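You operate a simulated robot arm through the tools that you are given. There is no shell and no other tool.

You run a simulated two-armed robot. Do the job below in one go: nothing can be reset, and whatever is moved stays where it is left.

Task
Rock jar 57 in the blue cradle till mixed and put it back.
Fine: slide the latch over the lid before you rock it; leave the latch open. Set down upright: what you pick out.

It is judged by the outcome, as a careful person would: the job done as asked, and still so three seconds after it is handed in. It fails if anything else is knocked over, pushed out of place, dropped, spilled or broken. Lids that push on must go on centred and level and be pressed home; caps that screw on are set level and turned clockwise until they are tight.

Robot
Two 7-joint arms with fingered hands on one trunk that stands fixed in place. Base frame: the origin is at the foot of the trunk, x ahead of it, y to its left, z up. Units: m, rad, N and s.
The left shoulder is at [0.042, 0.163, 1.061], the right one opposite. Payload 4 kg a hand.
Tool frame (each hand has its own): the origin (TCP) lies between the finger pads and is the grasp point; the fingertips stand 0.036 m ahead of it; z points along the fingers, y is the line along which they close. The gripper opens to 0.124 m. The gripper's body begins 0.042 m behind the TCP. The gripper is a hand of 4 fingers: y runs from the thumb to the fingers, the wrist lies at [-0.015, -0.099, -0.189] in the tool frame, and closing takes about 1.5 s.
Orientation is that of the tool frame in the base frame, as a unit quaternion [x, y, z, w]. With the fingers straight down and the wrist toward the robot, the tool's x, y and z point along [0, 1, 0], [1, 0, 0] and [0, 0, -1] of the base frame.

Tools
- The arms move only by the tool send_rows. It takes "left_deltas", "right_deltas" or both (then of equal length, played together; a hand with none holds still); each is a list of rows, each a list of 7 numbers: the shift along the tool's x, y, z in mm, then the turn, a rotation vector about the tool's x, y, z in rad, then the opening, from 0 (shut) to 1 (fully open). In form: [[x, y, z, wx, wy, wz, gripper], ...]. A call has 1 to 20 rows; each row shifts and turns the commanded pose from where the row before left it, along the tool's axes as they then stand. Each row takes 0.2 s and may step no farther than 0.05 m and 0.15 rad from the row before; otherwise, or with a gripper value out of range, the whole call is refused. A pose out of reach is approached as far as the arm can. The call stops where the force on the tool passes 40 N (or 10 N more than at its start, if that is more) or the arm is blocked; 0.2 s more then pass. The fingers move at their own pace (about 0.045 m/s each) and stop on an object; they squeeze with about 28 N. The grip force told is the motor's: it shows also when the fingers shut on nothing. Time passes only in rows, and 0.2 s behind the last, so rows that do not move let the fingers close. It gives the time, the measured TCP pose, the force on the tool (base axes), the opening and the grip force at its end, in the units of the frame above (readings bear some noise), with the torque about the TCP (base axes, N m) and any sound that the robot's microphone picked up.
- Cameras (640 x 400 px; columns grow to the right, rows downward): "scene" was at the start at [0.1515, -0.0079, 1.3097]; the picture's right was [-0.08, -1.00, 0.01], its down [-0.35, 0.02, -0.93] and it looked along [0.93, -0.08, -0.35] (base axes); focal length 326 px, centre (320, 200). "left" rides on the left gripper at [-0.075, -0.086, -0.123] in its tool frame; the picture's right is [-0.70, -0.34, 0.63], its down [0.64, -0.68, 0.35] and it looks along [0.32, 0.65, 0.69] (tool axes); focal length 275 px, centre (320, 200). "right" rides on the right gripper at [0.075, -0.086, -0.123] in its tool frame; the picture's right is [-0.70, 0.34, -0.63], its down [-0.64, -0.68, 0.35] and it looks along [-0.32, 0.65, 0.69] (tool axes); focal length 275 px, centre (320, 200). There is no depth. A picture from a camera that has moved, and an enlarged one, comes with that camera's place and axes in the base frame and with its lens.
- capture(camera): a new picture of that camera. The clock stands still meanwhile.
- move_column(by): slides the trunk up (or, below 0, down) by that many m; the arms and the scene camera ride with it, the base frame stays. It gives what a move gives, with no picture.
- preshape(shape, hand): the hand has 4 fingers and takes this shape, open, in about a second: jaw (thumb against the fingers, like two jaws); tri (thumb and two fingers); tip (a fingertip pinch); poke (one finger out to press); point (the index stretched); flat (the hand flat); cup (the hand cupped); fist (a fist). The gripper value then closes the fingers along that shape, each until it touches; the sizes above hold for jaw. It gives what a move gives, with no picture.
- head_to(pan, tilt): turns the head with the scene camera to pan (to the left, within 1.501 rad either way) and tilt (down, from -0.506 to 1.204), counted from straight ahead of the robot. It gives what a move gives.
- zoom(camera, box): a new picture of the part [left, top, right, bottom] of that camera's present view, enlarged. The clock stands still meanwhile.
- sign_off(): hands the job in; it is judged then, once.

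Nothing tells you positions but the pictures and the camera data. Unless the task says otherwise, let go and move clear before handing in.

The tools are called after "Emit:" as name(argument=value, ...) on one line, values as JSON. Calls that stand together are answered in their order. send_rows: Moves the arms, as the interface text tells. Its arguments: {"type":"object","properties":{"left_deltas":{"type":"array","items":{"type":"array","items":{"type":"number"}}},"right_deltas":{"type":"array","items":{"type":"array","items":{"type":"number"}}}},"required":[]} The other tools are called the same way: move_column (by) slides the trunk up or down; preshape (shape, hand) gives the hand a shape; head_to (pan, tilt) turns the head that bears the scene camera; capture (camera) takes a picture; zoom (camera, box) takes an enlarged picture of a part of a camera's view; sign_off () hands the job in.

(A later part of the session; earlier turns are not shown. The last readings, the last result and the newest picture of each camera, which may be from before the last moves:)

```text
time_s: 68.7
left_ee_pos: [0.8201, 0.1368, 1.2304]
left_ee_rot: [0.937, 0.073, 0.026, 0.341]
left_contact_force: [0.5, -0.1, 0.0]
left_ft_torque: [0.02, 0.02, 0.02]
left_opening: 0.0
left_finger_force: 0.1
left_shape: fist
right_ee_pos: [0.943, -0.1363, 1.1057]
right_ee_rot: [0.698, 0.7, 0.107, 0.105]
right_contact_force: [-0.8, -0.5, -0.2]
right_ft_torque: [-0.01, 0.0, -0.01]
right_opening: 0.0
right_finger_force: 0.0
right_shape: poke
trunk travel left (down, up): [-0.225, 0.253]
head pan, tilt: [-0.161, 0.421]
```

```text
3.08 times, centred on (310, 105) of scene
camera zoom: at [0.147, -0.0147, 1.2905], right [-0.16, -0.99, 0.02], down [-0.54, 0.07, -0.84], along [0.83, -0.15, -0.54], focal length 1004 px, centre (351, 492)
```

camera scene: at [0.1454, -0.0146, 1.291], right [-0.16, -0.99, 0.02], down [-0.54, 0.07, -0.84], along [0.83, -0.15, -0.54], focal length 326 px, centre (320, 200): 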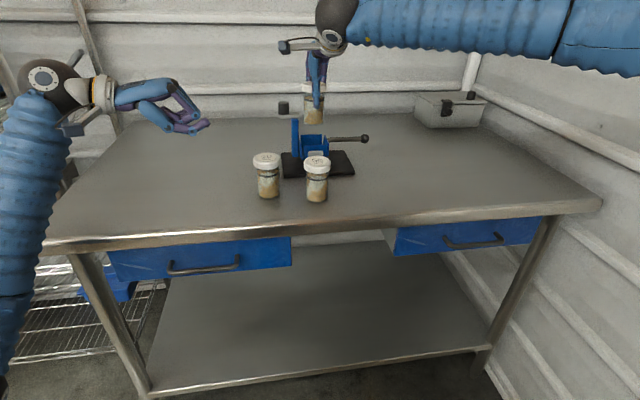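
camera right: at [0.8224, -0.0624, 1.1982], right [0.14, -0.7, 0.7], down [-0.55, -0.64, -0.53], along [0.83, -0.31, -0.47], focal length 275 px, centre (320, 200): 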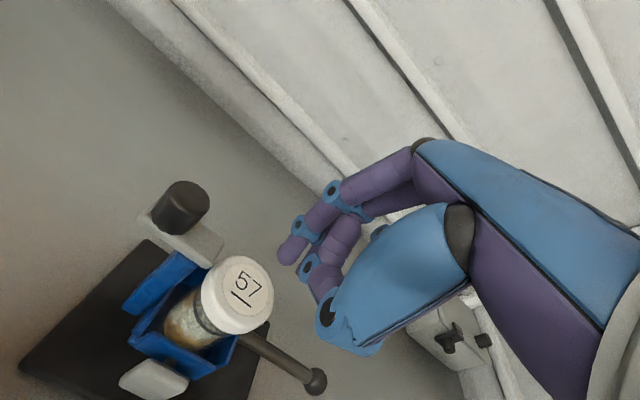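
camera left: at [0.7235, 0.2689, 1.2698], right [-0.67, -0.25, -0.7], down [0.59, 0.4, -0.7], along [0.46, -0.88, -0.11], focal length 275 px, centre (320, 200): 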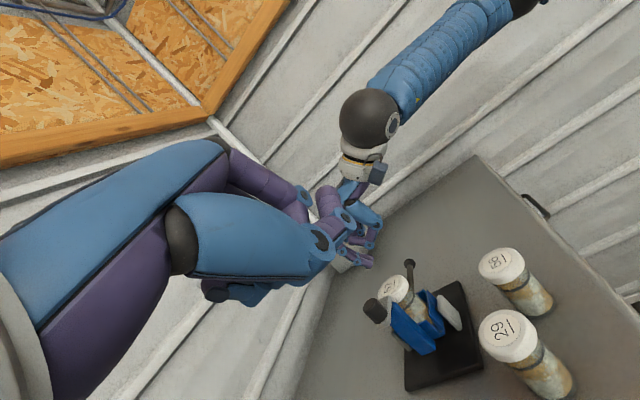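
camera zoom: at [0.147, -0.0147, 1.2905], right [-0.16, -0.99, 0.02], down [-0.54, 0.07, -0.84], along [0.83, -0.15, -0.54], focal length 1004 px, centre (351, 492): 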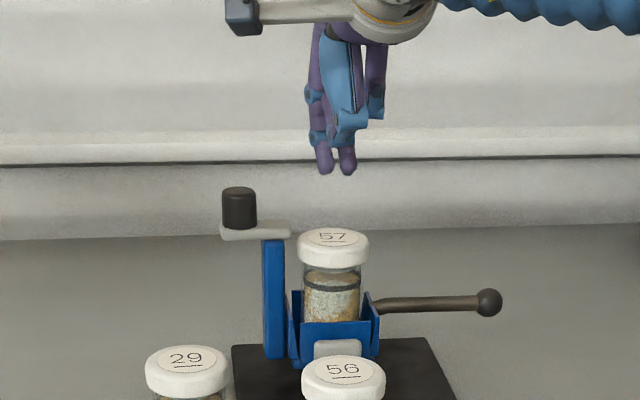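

In poke shape, one finger extends with its tip about 36 mm ahead of the TCP. I'll look closer at which finger leads and where the knob is.

Emit:
zoom(camera="left", box=[320, 190, 450, 330])

Emit:
zoom(camera="right", box=[110, 130, 400, 370])

Emit:
zoom(camera="scene", box=[310, 40, 360, 100])

```text
2.86 times, centred on (385, 260) of left
camera zoom: at [0.7235, 0.2689, 1.2698], right [-0.67, -0.25, -0.7], down [0.59, 0.4, -0.7], along [0.46, -0.88, -0.11], focal length 786 px, centre (134, 29)
```

zoom: 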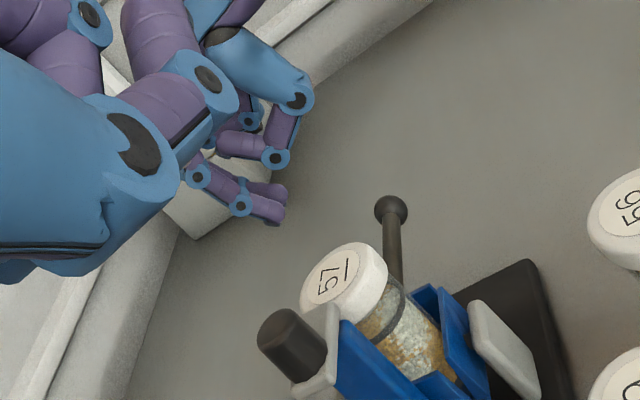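

```text
1.67 times, centred on (255, 250) of right
camera zoom: at [0.8224, -0.0624, 1.1982], right [0.14, -0.7, 0.7], down [-0.55, -0.64, -0.53], along [0.83, -0.31, -0.47], focal length 459 px, centre (428, 117)
```

zoom: 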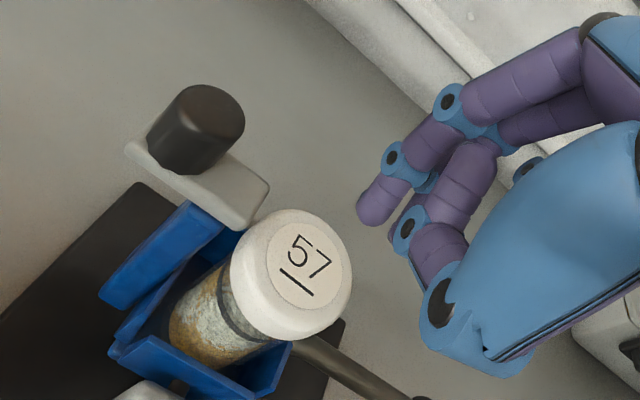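

```text
6.67 times, centred on (335, 70) of scene
camera zoom: at [0.147, -0.0147, 1.2905], right [-0.16, -0.99, 0.02], down [-0.54, 0.07, -0.84], along [0.83, -0.15, -0.54], focal length 2176 px, centre (220, 1067)
```

zoom: 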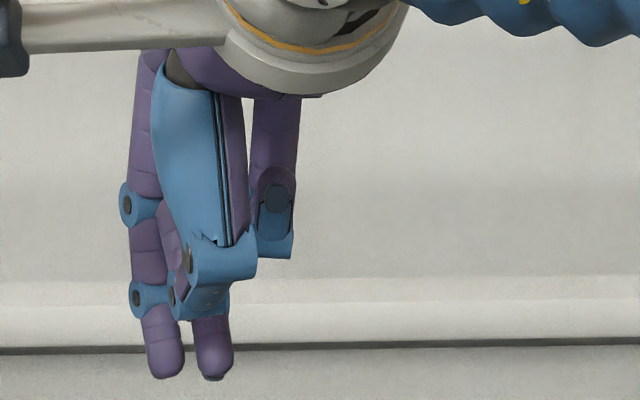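

Two fingers lead in poke shape, which would need a stretch far to the left. Pinching the knob between thumb and fingers is easier to reach, so I'll return to jaw, half close, and move above the knob at about (0.9515, -0.0565).

Emit:
preshape(hand="right", shape="jaw")

Emit:
send_rows(right_deltas=[[0, 7.4, -23.9, 0, 0, 0, 0.5], [20, 0, 0, 0, 0, 0, 0.45], [20, 0, 0, 0, 0, 0, 0.45], [20, 0, 0, 0, 0, 0, 0.45], [20, -1, 0, 0, 0, 0, 0.45], [0, 0, 0, 0, 0, 0, 0.45]])

Emit:
capture(camera="right")

Emit:
zoom(camera="scene", box=[250, 40, 370, 170])

Emit:
zoom(camera="left", box=[320, 190, 450, 330])

```text
time_s: 69.6
left_ee_pos: [0.819, 0.1386, 1.2308]
left_ee_rot: [0.937, 0.074, 0.027, 0.34]
left_contact_force: [1.2, 0.7, -1.2]
left_ft_torque: [-0.01, -0.02, 0.0]
left_opening: 0.0
left_finger_force: 0.0
left_shape: fist
right_ee_pos: [0.9434, -0.1364, 1.105]
right_ee_rot: [0.699, 0.699, 0.107, 0.105]
right_contact_force: [0.3, 0.5, -0.1]
right_ft_torque: [-0.03, 0.02, -0.03]
right_opening: 0.1242
right_finger_force: 0.0
right_shape: jaw
trunk travel left (down, up): [-0.225, 0.253]
head pan, tilt: [-0.161, 0.421]
```

```text
time_s: 71.0
left_ee_pos: [0.8203, 0.1376, 1.2314]
left_ee_rot: [0.937, 0.073, 0.026, 0.339]
left_contact_force: [1.2, 0.4, 0.5]
left_ft_torque: [-0.03, 0.0, 0.02]
left_opening: 0.0
left_finger_force: 0.1
left_shape: fist
right_ee_pos: [0.9378, -0.1293, 1.1305]
right_ee_rot: [0.698, 0.7, 0.107, 0.106]
right_contact_force: [-0.8, 0.2, 0.5]
right_ft_torque: [-0.01, -0.01, -0.01]
right_opening: 0.0559
right_finger_force: 0.0
right_shape: jaw
right hand out of reach, approached as far as the arm can: row 2, 3, 4, 5
trunk travel left (down, up): [-0.225, 0.253]
head pan, tilt: [-0.161, 0.421]
```

```text
taken
camera right: at [0.8176, -0.0553, 1.2238], right [0.14, -0.7, 0.7], down [-0.55, -0.64, -0.53], along [0.83, -0.31, -0.47], focal length 275 px, centre (320, 200)
```

right: 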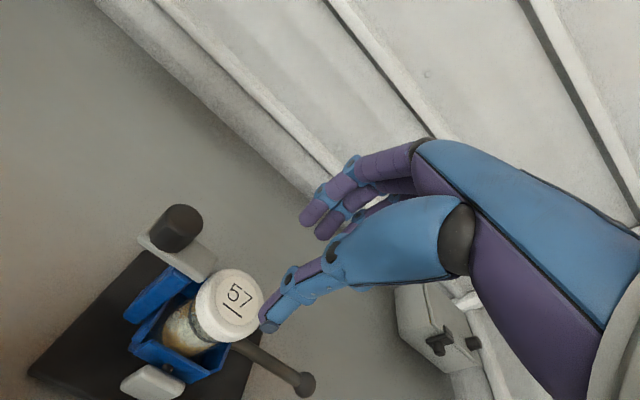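

```text
3.08 times, centred on (310, 105) of scene
camera zoom: at [0.1469, -0.0147, 1.2905], right [-0.16, -0.99, 0.02], down [-0.54, 0.07, -0.84], along [0.83, -0.15, -0.54], focal length 1004 px, centre (351, 492)
```

zoom: 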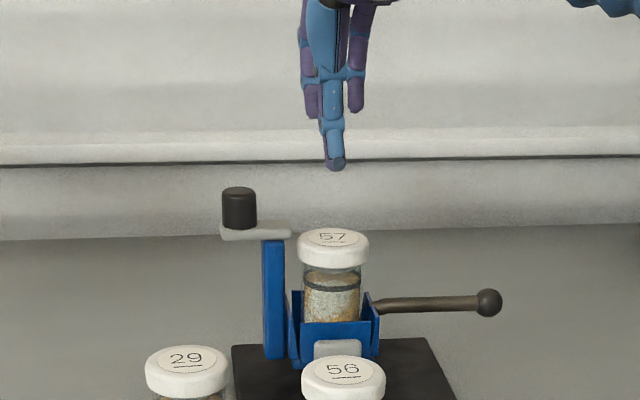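

```text
2.86 times, centred on (385, 260) of left
camera zoom: at [0.7234, 0.2689, 1.27], right [-0.67, -0.25, -0.7], down [0.59, 0.4, -0.7], along [0.46, -0.88, -0.11], focal length 786 px, centre (134, 29)
```

zoom: 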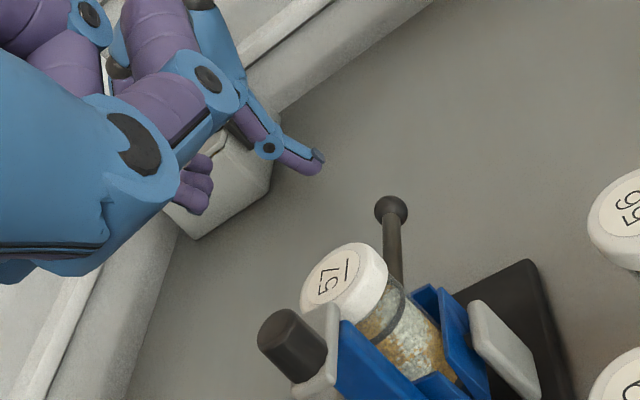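

At zero yaw the right arm can't go farther left than y≈-0.13. Turning the hand counter-clockwise should free the wrist, so I'll yaw it about 26° and try again.

Emit:
send_rows(right_deltas=[[0, 0, 0, 0, 0.0443, -0.1433, 0.45], [0, 0, 0, 0, 0.0443, -0.1433, 0.45], [0, 0, 0, 0, 0.0443, -0.1433, 0.45], [0, 0, 0, 0, 0, 0, 0.45]])

Emit:
send_rows(right_deltas=[[18, 8, 2, 0, 0, 0, 0.45], [18, 8, 2, 0, 0, 0, 0.45], [18, 8, 2, 0, 0, 0, 0.45], [0, 0, 0, 0, 0, 0, 0.45]])

```text
time_s: 72.0
left_ee_pos: [0.8206, 0.1366, 1.2308]
left_ee_rot: [0.937, 0.074, 0.026, 0.341]
left_contact_force: [0.0, -0.5, -0.1]
left_ft_torque: [-0.03, 0.01, 0.0]
left_opening: 0.0
left_finger_force: 0.0
left_shape: fist
right_ee_pos: [0.9396, -0.1305, 1.1316]
right_ee_rot: [0.524, 0.838, 0.128, 0.079]
right_contact_force: [-0.6, 0.6, -0.3]
right_ft_torque: [0.04, 0.03, -0.04]
right_opening: 0.0558
right_finger_force: 0.1
right_shape: jaw
trunk travel left (down, up): [-0.225, 0.253]
head pan, tilt: [-0.161, 0.421]
```

```text
time_s: 73.0
left_ee_pos: [0.8211, 0.138, 1.2307]
left_ee_rot: [0.937, 0.074, 0.027, 0.34]
left_contact_force: [0.2, -0.1, 0.3]
left_ft_torque: [-0.02, 0.0, 0.0]
left_opening: 0.0002
left_finger_force: 0.1
left_shape: fist
right_ee_pos: [0.9374, -0.0906, 1.1312]
right_ee_rot: [0.524, 0.838, 0.128, 0.079]
right_contact_force: [0.1, 0.4, -0.3]
right_ft_torque: [0.03, -0.02, 0.01]
right_opening: 0.056
right_finger_force: 0.2
right_shape: jaw
right hand out of reach, approached as far as the arm can: row 3
trunk travel left (down, up): [-0.225, 0.253]
head pan, tilt: [-0.161, 0.421]
```

With yaw the arm reaches y≈-0.09, still short of pinching the knob cleanly. A flatter hand with pointing fingers will reach farther, so I'll raise, switch to poke, and pitch the hand forward more.

Emit:
send_rows(right_deltas=[[0, 5, -25, 0, 0, 0, 0.45], [-10, 0, -20, 0, 0, 0, 0.45], [0, 0, 0, 0, 0, 0, 0.45]])

Emit:
preshape(hand="right", shape="poke")

Emit:
send_rows(right_deltas=[[0, 0, 0, -0.14, 0, 0, 0], [0, 0, 0, -0.14, 0, 0, 0], [0, 0, 0, -0.14, 0, 0, 0], [0, 0, 0, -0.14, 0, 0, 0], [0, 0, 0, 0, 0, 0, 0]])

Emit:
capture(camera="scene")

Emit:
capture(camera="right")

Emit:
capture(camera="left")

```text
time_s: 73.8
left_ee_pos: [0.8216, 0.1368, 1.2292]
left_ee_rot: [0.937, 0.073, 0.026, 0.34]
left_contact_force: [-0.1, -0.1, -0.6]
left_ft_torque: [0.01, 0.03, 0.01]
left_opening: 0.0
left_finger_force: 0.0
left_shape: fist
right_ee_pos: [0.9365, -0.1034, 1.1758]
right_ee_rot: [0.524, 0.838, 0.127, 0.079]
right_contact_force: [-0.2, 0.5, -0.1]
right_ft_torque: [0.0, 0.03, 0.04]
right_opening: 0.0561
right_finger_force: 0.0
right_shape: jaw
trunk travel left (down, up): [-0.225, 0.253]
head pan, tilt: [-0.161, 0.421]
```

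```text
time_s: 74.7
left_ee_pos: [0.8197, 0.1384, 1.2313]
left_ee_rot: [0.937, 0.073, 0.026, 0.34]
left_contact_force: [0.6, 0.6, 0.4]
left_ft_torque: [-0.02, -0.01, 0.01]
left_opening: 0.0
left_finger_force: 0.1
left_shape: fist
right_ee_pos: [0.935, -0.1028, 1.1759]
right_ee_rot: [0.524, 0.838, 0.129, 0.079]
right_contact_force: [-0.5, 0.5, -0.3]
right_ft_torque: [-0.02, 0.03, -0.01]
right_opening: 0.0
right_finger_force: 0.0
right_shape: poke
trunk travel left (down, up): [-0.225, 0.253]
head pan, tilt: [-0.161, 0.421]
```

```text
time_s: 75.9
left_ee_pos: [0.8193, 0.1383, 1.2321]
left_ee_rot: [0.937, 0.073, 0.027, 0.34]
left_contact_force: [-0.2, 0.0, -1.1]
left_ft_torque: [0.01, -0.01, -0.01]
left_opening: 0.0
left_finger_force: 0.2
left_shape: fist
right_ee_pos: [0.9333, -0.1048, 1.1777]
right_ee_rot: [0.481, 0.77, 0.355, 0.221]
right_contact_force: [0.3, 0.8, 0.2]
right_ft_torque: [-0.01, -0.01, -0.01]
right_opening: 0.0002
right_finger_force: 0.1
right_shape: poke
trunk travel left (down, up): [-0.225, 0.253]
head pan, tilt: [-0.161, 0.421]
```

```text
taken
camera scene: at [0.1461, -0.0142, 1.2908], right [-0.16, -0.99, 0.02], down [-0.54, 0.06, -0.84], along [0.83, -0.15, -0.54], focal length 326 px, centre (320, 200)
```

scene: 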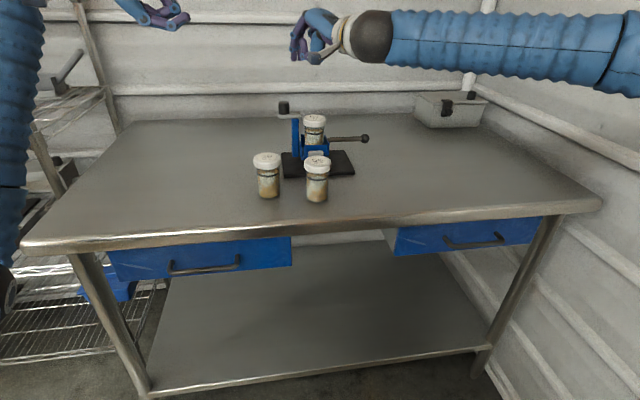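

```text
taken
camera right: at [0.764, -0.1007, 1.1933], right [0.07, -0.74, 0.67], down [0.12, -0.66, -0.74], along [0.99, 0.13, 0.04], focal length 275 px, centre (320, 200)
```

right: 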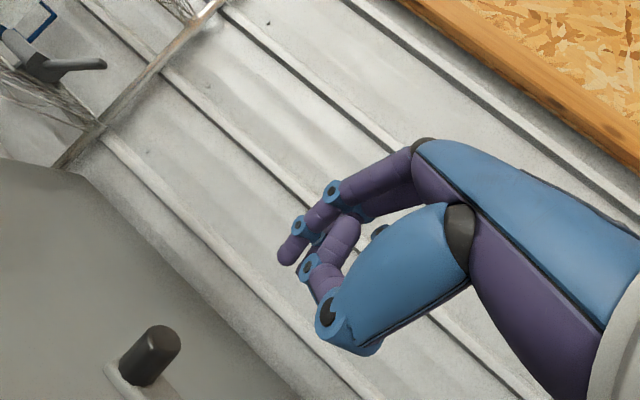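

```text
taken
camera left: at [0.7226, 0.2695, 1.2706], right [-0.66, -0.25, -0.7], down [0.59, 0.4, -0.7], along [0.46, -0.88, -0.11], focal length 275 px, centre (320, 200)
```

left: 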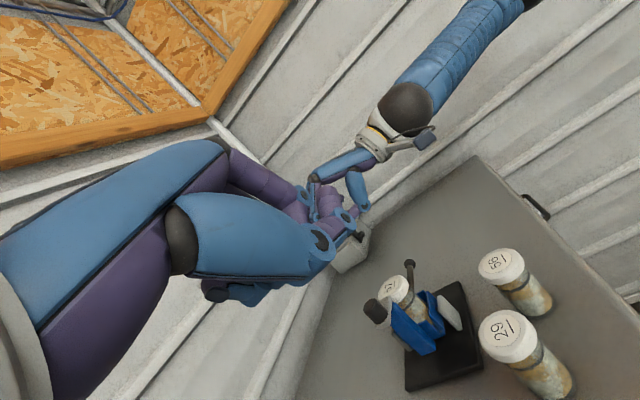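

The flatter poke pose works. I'll move the fingertips to the left (+y) side of the knob at a safe height first, then check alignment before descending.

Emit:
send_rows(right_deltas=[[26.9, -5.8, 16.3, 0, 0, 0, 0], [26.9, -5.8, 16.3, 0, 0, 0, 0], [27, -5.8, 16.3, 0, 0, 0, 0], [0, 0, 0, 0, 0, 0, 0]])

Emit:
capture(camera="right")

Emit:
zoom(camera="scene", box=[240, 20, 380, 150])

Emit:
capture(camera="left")

```text
time_s: 76.9
left_ee_pos: [0.8202, 0.1375, 1.2316]
left_ee_rot: [0.937, 0.073, 0.027, 0.341]
left_contact_force: [-0.3, 0.4, 0.2]
left_ft_torque: [-0.01, -0.03, 0.03]
left_opening: 0.0
left_finger_force: 0.1
left_shape: fist
right_ee_pos: [0.9194, -0.0202, 1.1349]
right_ee_rot: [0.482, 0.77, 0.355, 0.221]
right_contact_force: [0.0, -1.2, -0.1]
right_ft_torque: [0.01, 0.0, 0.03]
right_opening: 0.0004
right_finger_force: 0.1
right_shape: poke
trunk travel left (down, up): [-0.225, 0.253]
head pan, tilt: [-0.161, 0.421]
```

```text
taken
camera right: at [0.7512, -0.0179, 1.1502], right [0.07, -0.74, 0.67], down [0.12, -0.66, -0.74], along [0.99, 0.13, 0.04], focal length 275 px, centre (320, 200)
```

right: 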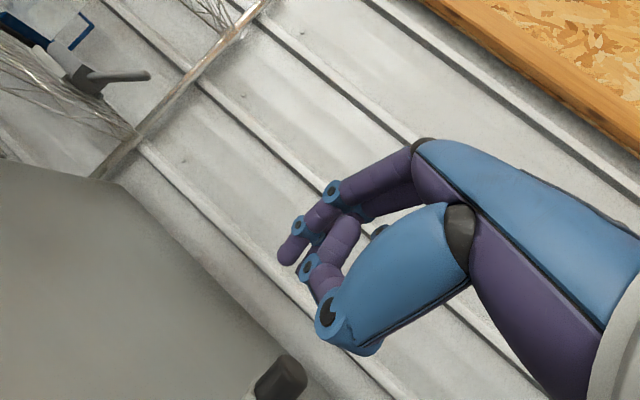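

```text
3.08 times, centred on (310, 85) of scene
camera zoom: at [0.146, -0.015, 1.2908], right [-0.16, -0.99, 0.02], down [-0.54, 0.07, -0.84], along [0.83, -0.15, -0.54], focal length 1004 px, centre (351, 554)
```

zoom: 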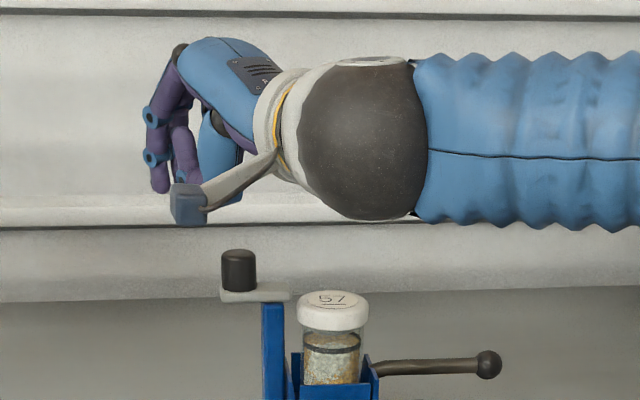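

```text
taken
camera left: at [0.7225, 0.2686, 1.2708], right [-0.66, -0.25, -0.7], down [0.59, 0.4, -0.7], along [0.46, -0.88, -0.11], focal length 275 px, centre (320, 200)
```

left: 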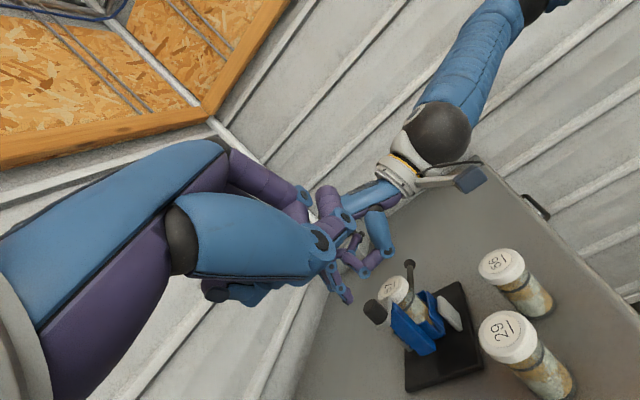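

The fingertips are left of the knob as planned. I'll descend to knob height and view again before pushing.

Emit:
send_rows(right_deltas=[[0, -16.7, 14.3, 0, 0, 0, 0], [0, -16.7, 14.3, 0, 0, 0, 0], [0, -16.7, 14.3, 0, 0, 0, 0], [0, 0, 0, 0, 0, 0, 0]])

Emit:
zoom(camera="scene", box=[260, 50, 360, 150])

Emit:
zoom(camera="left", box=[320, 220, 450, 360])

Emit:
capture(camera="right")

```text
time_s: 77.9
left_ee_pos: [0.8203, 0.139, 1.232]
left_ee_rot: [0.937, 0.074, 0.027, 0.341]
left_contact_force: [-0.5, 0.4, -0.4]
left_ft_torque: [-0.01, 0.02, -0.04]
left_opening: 0.0001
left_finger_force: 0.0
left_shape: fist
right_ee_pos: [0.9213, -0.0211, 1.0988]
right_ee_rot: [0.484, 0.775, 0.345, 0.215]
right_contact_force: [-0.6, 0.1, 0.4]
right_ft_torque: [-0.02, -0.03, -0.03]
right_opening: 0.0004
right_finger_force: 0.0
right_shape: poke
right hand out of reach, approached as far as the arm can: row 2, 3
trunk travel left (down, up): [-0.225, 0.253]
head pan, tilt: [-0.161, 0.421]
```

```text
4.00 times, centred on (310, 100) of scene
camera zoom: at [0.1466, -0.0144, 1.2906], right [-0.16, -0.99, 0.02], down [-0.54, 0.06, -0.84], along [0.83, -0.15, -0.54], focal length 1306 px, centre (360, 600)
```

zoom: 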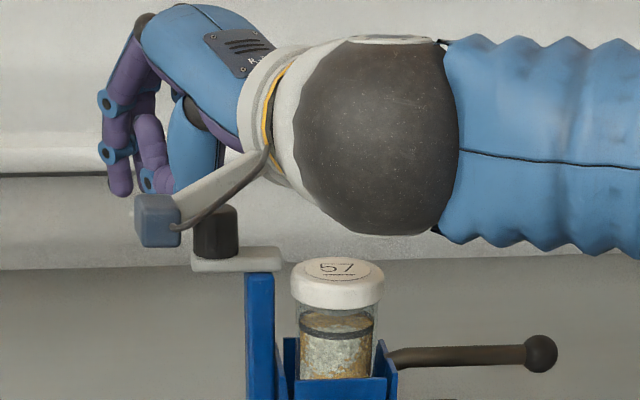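

```text
2.86 times, centred on (385, 290) of left
camera zoom: at [0.7232, 0.2692, 1.2701], right [-0.66, -0.25, -0.7], down [0.59, 0.4, -0.7], along [0.46, -0.88, -0.11], focal length 786 px, centre (134, -57)
```

zoom: 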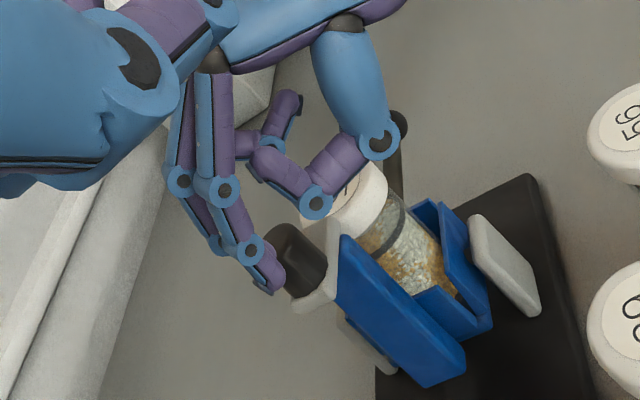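

```text
taken
camera right: at [0.753, -0.0189, 1.1166], right [0.08, -0.73, 0.67], down [0.1, -0.67, -0.74], along [0.99, 0.13, 0.02], focal length 275 px, centre (320, 200)
```

right: 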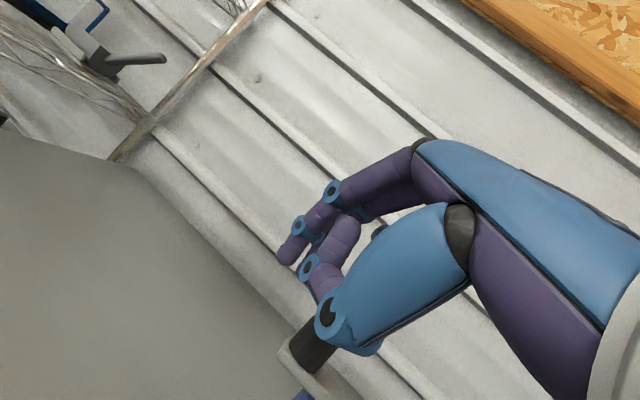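

The hand reached its lower limit at z≈1.10, but lowering the trunk carries the whole arm down without changing its posture. I'll lower the trunk 3 cm to bring the fingertips to knob height.

Emit:
move_column(by=-0.03)

Emit:
zoom(camera="scene", box=[260, 40, 360, 140])

Emit:
zoom(camera="left", box=[320, 200, 450, 340])

```text
time_s: 78.7
left_ee_pos: [0.8164, 0.1395, 1.2025]
left_ee_rot: [0.937, 0.073, 0.028, 0.34]
left_contact_force: [0.2, 0.3, 0.5]
left_ft_torque: [0.02, 0.0, -0.01]
left_opening: 0.0001
left_finger_force: 0.0
left_shape: fist
right_ee_pos: [0.9215, -0.0219, 1.0725]
right_ee_rot: [0.482, 0.772, 0.352, 0.219]
right_contact_force: [0.6, -0.1, 1.1]
right_ft_torque: [-0.01, 0.0, -0.02]
right_opening: 0.0
right_finger_force: 0.0
right_shape: poke
trunk travel left (down, up): [-0.195, 0.283]
head pan, tilt: [-0.161, 0.421]
```

```text
4.00 times, centred on (310, 90) of scene
camera zoom: at [0.161, -0.0147, 1.2545], right [-0.16, -0.99, 0.03], down [-0.57, 0.07, -0.82], along [0.81, -0.15, -0.57], focal length 1306 px, centre (360, 640)
```

zoom: 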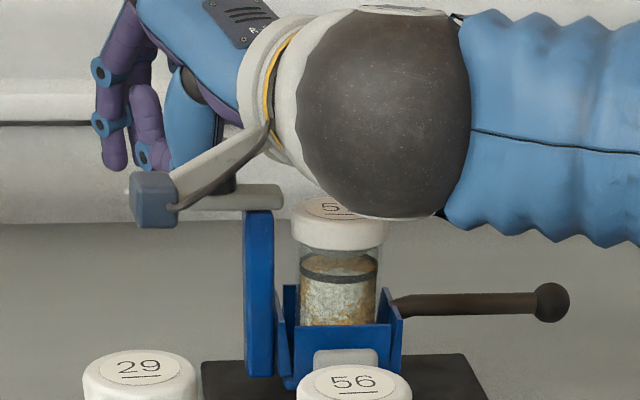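

```text
2.86 times, centred on (385, 270) of left
camera zoom: at [0.7194, 0.2702, 1.2413], right [-0.66, -0.25, -0.7], down [0.59, 0.4, -0.7], along [0.46, -0.88, -0.11], focal length 786 px, centre (134, 0)
```

zoom: 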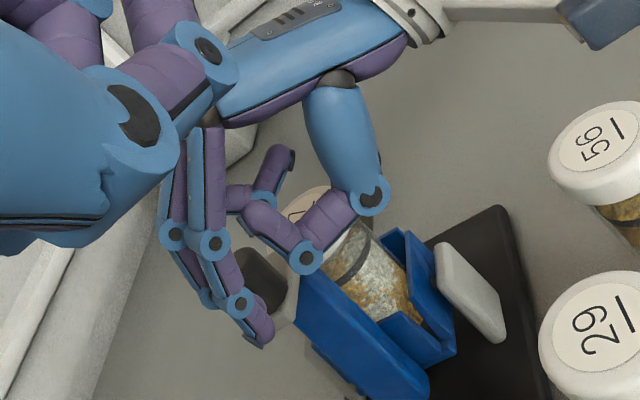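

Fingertips are now on the left side of the knob at its height, about 12 mm away, clear of everything else. I'll push toward the lid (-y) in small steps and watch the force.

Emit:
send_rows(right_deltas=[[-4.5, -1.43, -1.65, 0, 0, 0, 0], [-4.5, -1.43, -1.65, 0, 0, 0, 0], [-4.5, -1.43, -1.65, 0, 0, 0, 0], [-4.5, -1.43, -1.65, 0, 0, 0, 0], [-4.5, -1.43, -1.65, 0, 0, 0, 0]])

Emit:
zoom(camera="scene", box=[260, 40, 360, 140])

Emit:
zoom(camera="left", box=[320, 200, 450, 340])

```text
time_s: 79.9
left_ee_pos: [0.8194, 0.1394, 1.2001]
left_ee_rot: [0.937, 0.074, 0.026, 0.34]
left_contact_force: [0.7, 1.1, 0.4]
left_ft_torque: [-0.01, 0.0, -0.01]
left_opening: 0.0
left_finger_force: 0.0
left_shape: fist
right_ee_pos: [0.9227, -0.0461, 1.07]
right_ee_rot: [0.483, 0.772, 0.351, 0.219]
right_contact_force: [0.3, 0.1, -1.2]
right_ft_torque: [0.0, -0.02, -0.02]
right_opening: 0.0
right_finger_force: 0.0
right_shape: poke
trunk travel left (down, up): [-0.195, 0.283]
head pan, tilt: [-0.161, 0.421]
```

```text
4.00 times, centred on (310, 90) of scene
camera zoom: at [0.1631, -0.0148, 1.2536], right [-0.16, -0.99, 0.03], down [-0.57, 0.07, -0.82], along [0.81, -0.15, -0.57], focal length 1306 px, centre (360, 640)
```

zoom: 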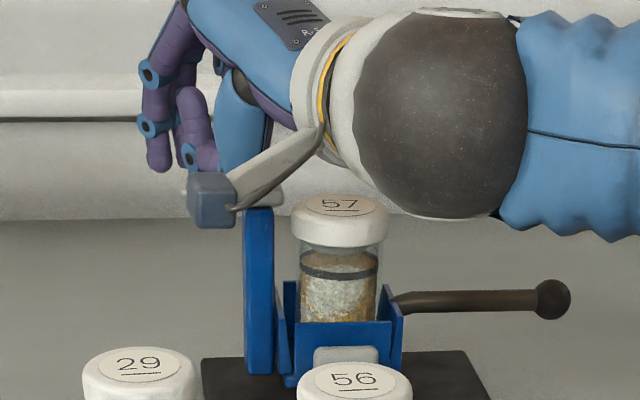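

```text
2.86 times, centred on (385, 270) of left
camera zoom: at [0.7219, 0.27, 1.2386], right [-0.67, -0.25, -0.7], down [0.59, 0.4, -0.7], along [0.46, -0.88, -0.11], focal length 786 px, centre (134, 0)
```

zoom: 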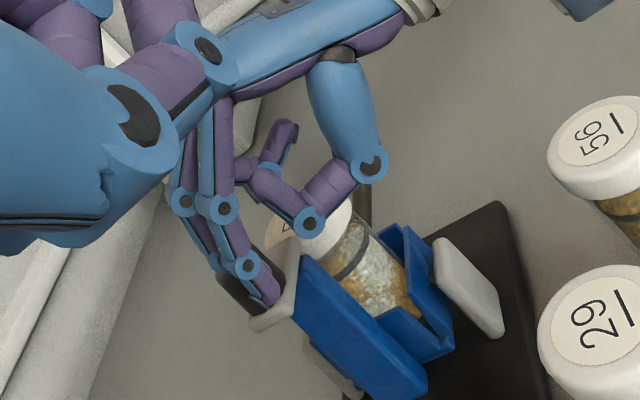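

No contact yet, so the knob must sit slightly farther right than estimated. I'll continue pushing in small steps.

Emit:
send_rows(right_deltas=[[-4.5, -1.43, -1.65, 0, 0, 0, 0], [-4.5, -1.43, -1.65, 0, 0, 0, 0], [0, 0, 0, 0, 0, 0, 0]])

Emit:
zoom(camera="left", box=[330, 230, 400, 310])

Emit:
zoom(camera="scene", box=[260, 40, 360, 140])

```text
time_s: 80.7
left_ee_pos: [0.8183, 0.1377, 1.1995]
left_ee_rot: [0.937, 0.074, 0.027, 0.34]
left_contact_force: [-0.1, 0.5, 0.3]
left_ft_torque: [-0.02, 0.01, 0.06]
left_opening: 0.0
left_finger_force: 0.1
left_shape: fist
right_ee_pos: [0.9236, -0.0565, 1.0694]
right_ee_rot: [0.483, 0.772, 0.351, 0.219]
right_contact_force: [-0.5, -0.5, 1.0]
right_ft_torque: [0.04, -0.02, 0.02]
right_opening: 0.0001
right_finger_force: 0.0
right_shape: poke
trunk travel left (down, up): [-0.195, 0.283]
head pan, tilt: [-0.161, 0.421]
```

```text
5.00 times, centred on (365, 270) of left
camera zoom: at [0.7219, 0.2701, 1.2385], right [-0.67, -0.25, -0.7], down [0.59, 0.4, -0.7], along [0.46, -0.88, -0.11], focal length 1376 px, centre (95, -150)
```

zoom: 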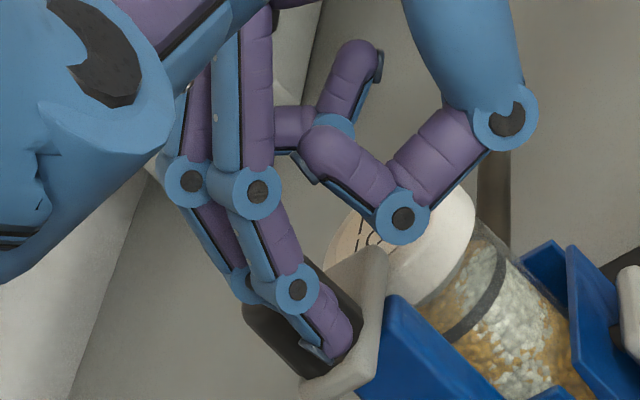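

```text
4.00 times, centred on (310, 90) of scene
camera zoom: at [0.1631, -0.0146, 1.2536], right [-0.16, -0.99, 0.03], down [-0.57, 0.07, -0.82], along [0.81, -0.15, -0.57], focal length 1306 px, centre (360, 640)
```

zoom: 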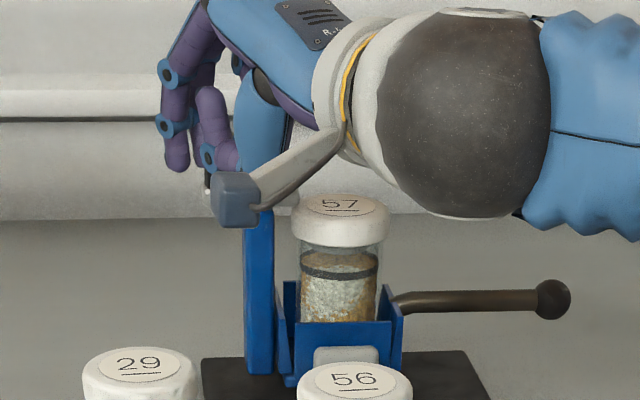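

The latch plate has moved about 9 mm toward the lid with very little force. I'll continue pushing.

Emit:
send_rows(right_deltas=[[-4.5, -1.43, -1.65, 0, 0, 0, 0], [-4.5, -1.43, -1.65, 0, 0, 0, 0], [-4.5, -1.43, -1.65, 0, 0, 0, 0], [-4.5, -1.43, -1.65, 0, 0, 0, 0], [0, 0, 0, 0, 0, 0, 0]])

Emit:
zoom(camera="left", box=[330, 210, 420, 310])

Emit:
zoom(camera="scene", box=[260, 40, 360, 140])

```text
time_s: 81.9
left_ee_pos: [0.819, 0.1377, 1.1997]
left_ee_rot: [0.937, 0.073, 0.025, 0.34]
left_contact_force: [0.2, 0.4, -0.8]
left_ft_torque: [0.01, 0.01, -0.02]
left_opening: 0.0
left_finger_force: 0.1
left_shape: fist
right_ee_pos: [0.9226, -0.0763, 1.0701]
right_ee_rot: [0.483, 0.772, 0.35, 0.219]
right_contact_force: [0.3, -0.6, -0.5]
right_ft_torque: [0.03, 0.0, 0.04]
right_opening: 0.0
right_finger_force: 0.0
right_shape: poke
trunk travel left (down, up): [-0.195, 0.283]
head pan, tilt: [-0.161, 0.421]
```

```text
4.00 times, centred on (375, 260) of left
camera zoom: at [0.722, 0.2701, 1.2384], right [-0.67, -0.25, -0.7], down [0.59, 0.4, -0.7], along [0.46, -0.88, -0.11], focal length 1101 px, centre (100, -40)
```

zoom: 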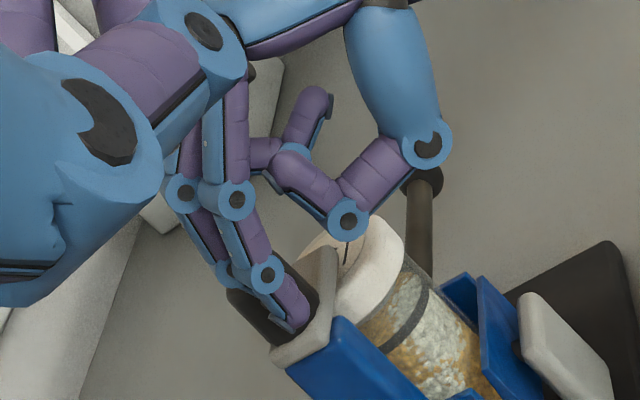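

```text
4.00 times, centred on (310, 90) of scene
camera zoom: at [0.1632, -0.0147, 1.2536], right [-0.16, -0.99, 0.03], down [-0.57, 0.07, -0.82], along [0.81, -0.15, -0.57], focal length 1306 px, centre (360, 640)
```

zoom: 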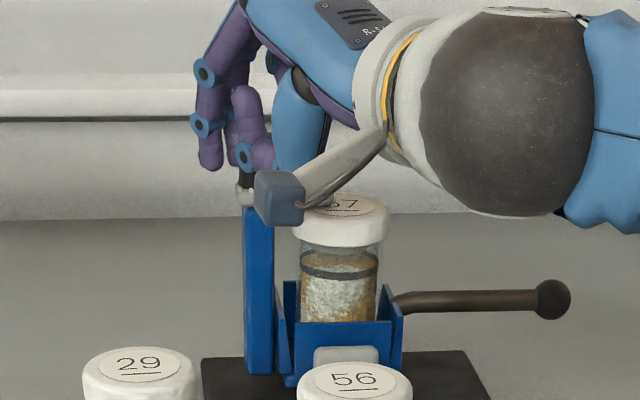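

The plate now covers about a third of the lid. I'll keep pushing in small steps until it seats or meets its stop.

Emit:
send_rows(right_deltas=[[-4.5, -1.43, -1.65, 0, 0, 0, 0], [-4.5, -1.43, -1.65, 0, 0, 0, 0], [0, 0, 0, 0, 0, 0, 0]])

Emit:
zoom(camera="scene", box=[260, 40, 360, 140])

Emit:
send_rows(right_deltas=[[-4.5, -1.43, -1.65, 0, 0, 0, 0], [-4.5, -1.43, -1.65, 0, 0, 0, 0], [0, 0, 0, 0, 0, 0, 0]])

Emit:
zoom(camera="scene", box=[260, 40, 360, 140])

Emit:
zoom(camera="left", box=[330, 210, 420, 310])

```text
time_s: 82.7
left_ee_pos: [0.8173, 0.1396, 1.1999]
left_ee_rot: [0.937, 0.074, 0.026, 0.341]
left_contact_force: [0.8, 0.4, 0.5]
left_ft_torque: [0.0, 0.01, 0.06]
left_opening: 0.0
left_finger_force: 0.0
left_shape: fist
right_ee_pos: [0.9231, -0.0851, 1.0705]
right_ee_rot: [0.482, 0.772, 0.351, 0.219]
right_contact_force: [-3.4, 4.9, 3.6]
right_ft_torque: [0.08, -0.06, 0.11]
right_opening: 0.0001
right_finger_force: 0.0
right_shape: poke
trunk travel left (down, up): [-0.195, 0.283]
head pan, tilt: [-0.161, 0.421]
```

```text
4.00 times, centred on (310, 90) of scene
camera zoom: at [0.1624, -0.0142, 1.2537], right [-0.16, -0.99, 0.03], down [-0.57, 0.06, -0.82], along [0.81, -0.15, -0.57], focal length 1306 px, centre (360, 640)
```

zoom: 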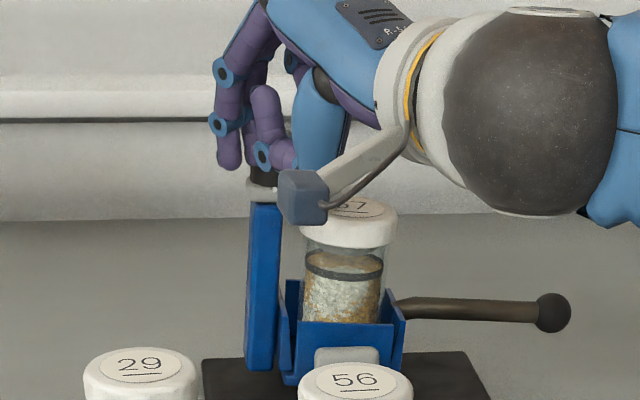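

```text
time_s: 83.5
left_ee_pos: [0.8183, 0.1403, 1.1994]
left_ee_rot: [0.937, 0.074, 0.028, 0.34]
left_contact_force: [0.3, -0.3, 0.4]
left_ft_torque: [0.0, 0.01, 0.0]
left_opening: 0.0005
left_finger_force: 0.0
left_shape: fist
right_ee_pos: [0.9231, -0.0962, 1.0697]
right_ee_rot: [0.483, 0.772, 0.35, 0.219]
right_contact_force: [-4.5, 4.5, 2.1]
right_ft_torque: [0.14, 0.05, 0.13]
right_opening: 0.0001
right_finger_force: 0.0
right_shape: poke
trunk travel left (down, up): [-0.195, 0.283]
head pan, tilt: [-0.161, 0.421]
```

```text
4.00 times, centred on (310, 90) of scene
camera zoom: at [0.1625, -0.0143, 1.2536], right [-0.16, -0.99, 0.03], down [-0.57, 0.06, -0.82], along [0.81, -0.15, -0.57], focal length 1306 px, centre (360, 640)
```

zoom: 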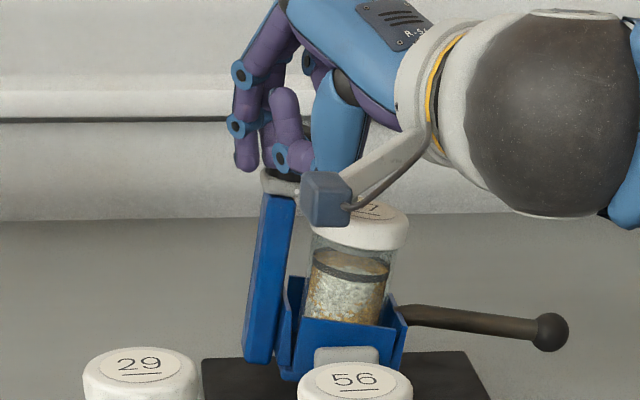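

```text
4.00 times, centred on (375, 260) of left
camera zoom: at [0.7214, 0.2705, 1.2387], right [-0.66, -0.25, -0.7], down [0.59, 0.4, -0.7], along [0.46, -0.88, -0.11], focal length 1101 px, centre (100, -40)
```

zoom: 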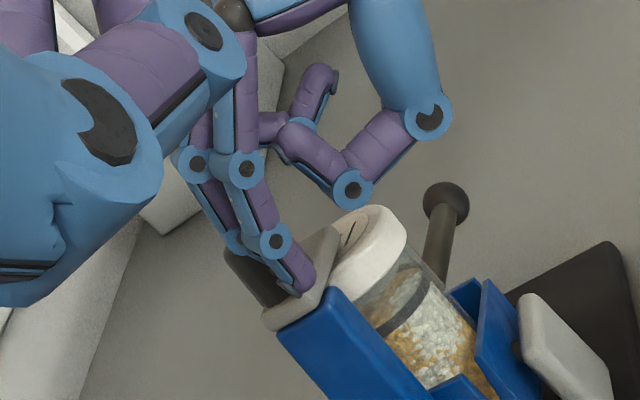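

The latch reached its stop over the lid; the last push began tilting the cradle on its pivot. I'll back the fingers off and lift clear, then look.

Emit:
send_rows(right_deltas=[[4.5, 1.43, 1.65, 0, 0, 0, 0], [4.5, 1.43, 1.65, 0, 0, 0, 0], [4.5, 1.43, 1.65, 0, 0, 0, 0], [4.5, 1.43, 1.65, 0, 0, 0, 0], [4.5, 1.43, 1.65, 0, 0, 0, 0], [0, 30, -26, 0, 0, 0, 0], [0, 30, -26, 0, 0, 0, 0], [0, 0, 0, 0, 0, 0, 0]])

Emit:
zoom(camera="scene", box=[250, 20, 380, 150])

Emit:
zoom(camera="left", box=[330, 210, 480, 360])

```text
time_s: 85.3
left_ee_pos: [0.8188, 0.1386, 1.1994]
left_ee_rot: [0.937, 0.073, 0.026, 0.34]
left_contact_force: [-0.1, 0.2, 0.2]
left_ft_torque: [0.0, 0.0, 0.02]
left_opening: 0.0001
left_finger_force: 0.1
left_shape: fist
right_ee_pos: [0.9236, -0.0722, 1.1465]
right_ee_rot: [0.483, 0.772, 0.35, 0.218]
right_contact_force: [-0.7, -0.9, -0.4]
right_ft_torque: [0.02, -0.05, 0.02]
right_opening: 0.0002
right_finger_force: 0.1
right_shape: poke
trunk travel left (down, up): [-0.195, 0.283]
head pan, tilt: [-0.161, 0.421]
```

```text
3.08 times, centred on (315, 85) of scene
camera zoom: at [0.1639, -0.0151, 1.2532], right [-0.16, -0.99, 0.03], down [-0.57, 0.07, -0.82], along [0.81, -0.15, -0.57], focal length 1004 px, centre (335, 554)
```

zoom: 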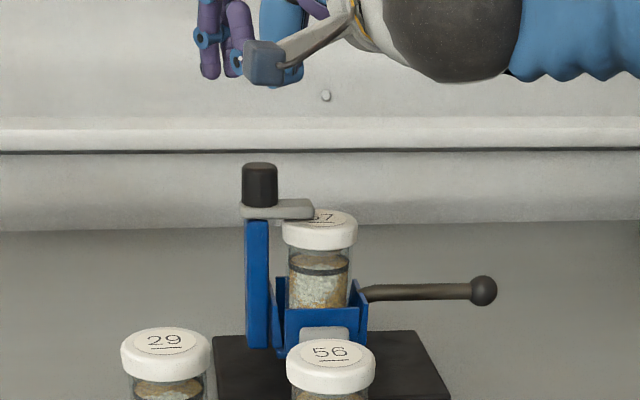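

```text
2.67 times, centred on (405, 285) of left
camera zoom: at [0.7229, 0.2695, 1.2376], right [-0.67, -0.25, -0.7], down [0.59, 0.4, -0.7], along [0.46, -0.88, -0.12], focal length 734 px, centre (93, -27)
```

zoom: 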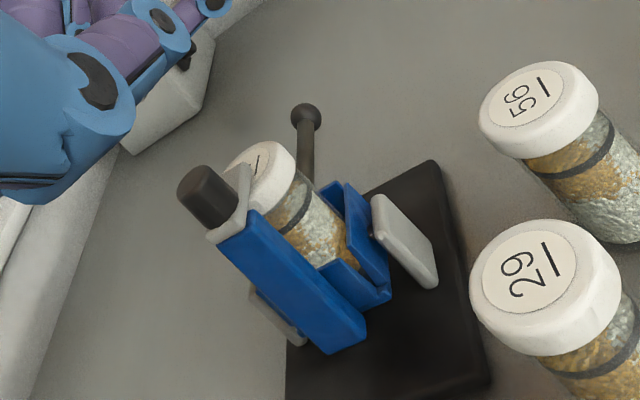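

The cradle swung back level on its own and the latch plate now lies over the lid of jar 57. Next I bring the hand to the handle side: move right, restore jaw shape, and return to the 17° pitch with no yaw.

Emit:
send_rows(right_deltas=[[-34.4, -9, -14.2, 0, 0, 0, 0], [-34.4, -9, -14.2, 0, 0, 0, 0], [-34.4, -9, -14.2, 0, 0, 0, 0], [-34.4, -9, -14.2, 0, 0, 0, 0], [0, 0, 0, 0.139, 0, 0, 0], [0, 0, 0, 0.139, 0, 0, 0], [0, 0, 0, 0.139, 0, 0, 0], [0, 0, 0, 0.139, 0, 0, 0], [0, 0, 0, 0, -0.0443, 0.1433, 0], [0, 0, 0, 0, -0.0443, 0.1433, 0], [0, 0, 0, 0, -0.0443, 0.1433, 0], [0, 0, 0, 0, 0, 0, 0]])

Emit:
preshape(hand="right", shape="jaw")

Emit:
capture(camera="right")

Emit:
capture(camera="scene")

```text
time_s: 87.9
left_ee_pos: [0.8177, 0.1372, 1.2005]
left_ee_rot: [0.937, 0.074, 0.027, 0.341]
left_contact_force: [0.9, 1.0, -0.6]
left_ft_torque: [0.0, 0.02, 0.0]
left_opening: 0.0
left_finger_force: 0.0
left_shape: fist
right_ee_pos: [0.9348, -0.2331, 1.1625]
right_ee_rot: [0.712, 0.667, 0.169, 0.143]
right_contact_force: [0.5, 0.4, -0.7]
right_ft_torque: [0.01, 0.0, 0.01]
right_opening: 0.0
right_finger_force: 0.1
right_shape: poke
right hand out of reach, approached as far as the arm can: row 6, 7
trunk travel left (down, up): [-0.195, 0.283]
head pan, tilt: [-0.161, 0.421]
```

```text
time_s: 88.8
left_ee_pos: [0.8197, 0.1396, 1.1992]
left_ee_rot: [0.937, 0.074, 0.026, 0.34]
left_contact_force: [0.0, -0.8, 0.0]
left_ft_torque: [0.01, 0.01, -0.02]
left_opening: 0.0002
left_finger_force: 0.1
left_shape: fist
right_ee_pos: [0.9344, -0.2338, 1.1615]
right_ee_rot: [0.711, 0.668, 0.168, 0.142]
right_contact_force: [0.9, 0.3, -0.3]
right_ft_torque: [0.0, 0.0, 0.03]
right_opening: 0.124
right_finger_force: 0.0
right_shape: jaw
trunk travel left (down, up): [-0.195, 0.283]
head pan, tilt: [-0.161, 0.421]
```

```text
taken
camera right: at [0.8059, -0.156, 1.2404], right [0.0, -0.73, 0.68], down [-0.5, -0.59, -0.64], along [0.87, -0.34, -0.36], focal length 275 px, centre (320, 200)
```

right: 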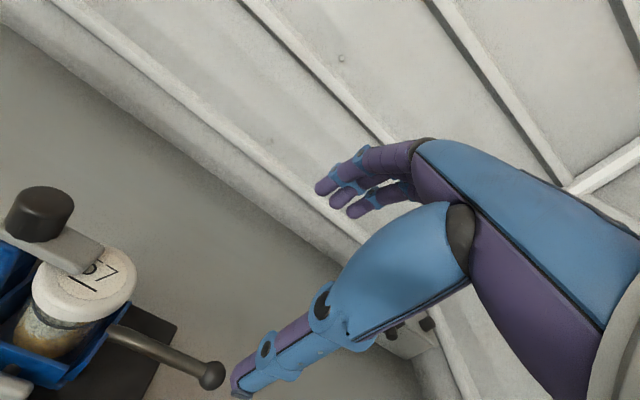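

```text
taken
camera scene: at [0.1631, -0.0147, 1.2536], right [-0.16, -0.99, 0.03], down [-0.57, 0.07, -0.82], along [0.81, -0.15, -0.57], focal length 326 px, centre (320, 200)
```

scene: 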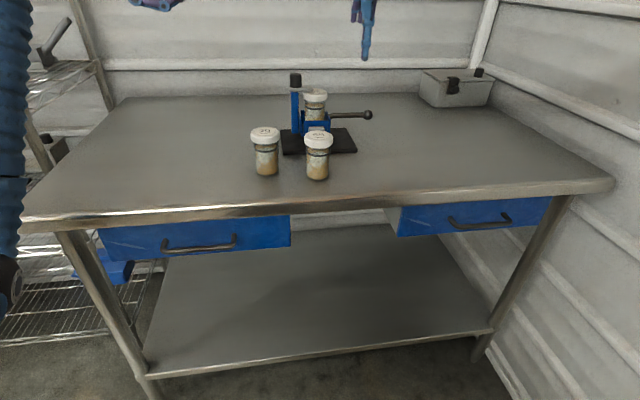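

The hand is to the right of the cradle above the handle, with a slightly larger pitch than wanted. I'll descend to a hover above the handle and trim the orientation.

Emit:
send_rows(right_deltas=[[1.4, -11.8, 31.4, 0, 0, 0, 1], [1.4, -11.8, 31.4, 0, 0, 0, 1], [1.5, -11.8, 31.4, 0.073, 0.013, -0.027, 1], [0, 0, 0, 0.073, 0.013, -0.027, 1], [0, 0, 0, 0, 0, 0, 1]])

Emit:
capture(camera="right")

Emit:
zoom(camera="scene", box=[270, 40, 400, 170])

Emit:
zoom(camera="left", box=[330, 190, 480, 360])

```text
time_s: 90.0
left_ee_pos: [0.8194, 0.1395, 1.1984]
left_ee_rot: [0.937, 0.073, 0.026, 0.34]
left_contact_force: [0.2, -0.2, 0.2]
left_ft_torque: [-0.04, -0.01, -0.01]
left_opening: 0.0
left_finger_force: 0.1
left_shape: fist
right_ee_pos: [0.9429, -0.2251, 1.0627]
right_ee_rot: [0.699, 0.699, 0.124, 0.086]
right_contact_force: [0.5, -0.2, -0.2]
right_ft_torque: [-0.06, 0.0, 0.01]
right_opening: 0.1238
right_finger_force: 0.0
right_shape: jaw
trunk travel left (down, up): [-0.195, 0.283]
head pan, tilt: [-0.161, 0.421]
```

```text
taken
camera right: at [0.8228, -0.1578, 1.1582], right [0.14, -0.73, 0.67], down [-0.54, -0.62, -0.56], along [0.83, -0.28, -0.49], focal length 275 px, centre (320, 200)
```

right: 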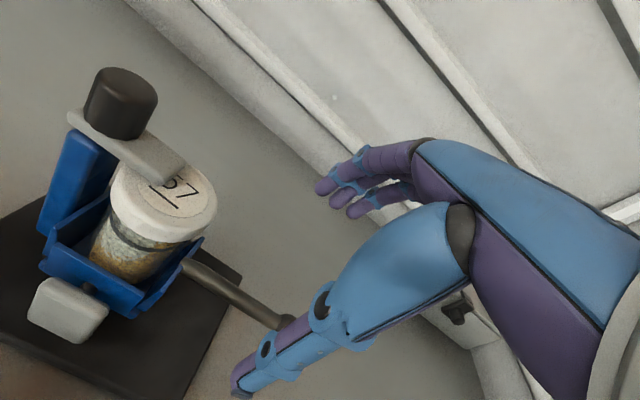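

```text
3.08 times, centred on (335, 105) of scene
camera zoom: at [0.1633, -0.0148, 1.2536], right [-0.16, -0.99, 0.03], down [-0.57, 0.07, -0.82], along [0.81, -0.15, -0.57], focal length 1004 px, centre (274, 492)
```

zoom: 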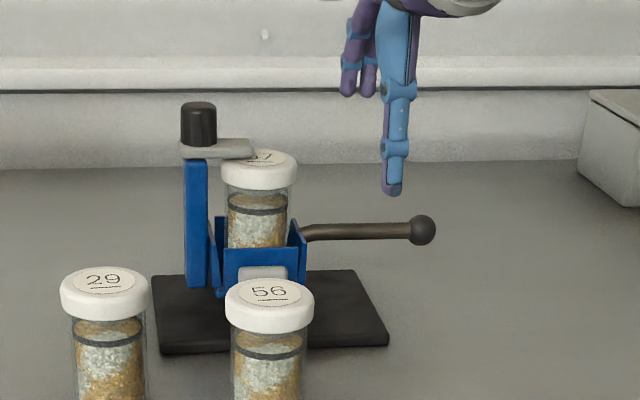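

```text
2.35 times, centred on (405, 275) of left
camera zoom: at [0.7221, 0.27, 1.2384], right [-0.67, -0.25, -0.7], down [0.59, 0.4, -0.7], along [0.46, -0.88, -0.11], focal length 648 px, centre (120, 24)
```

zoom: 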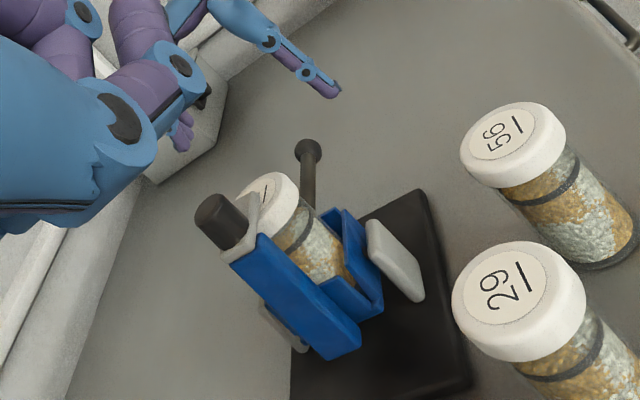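

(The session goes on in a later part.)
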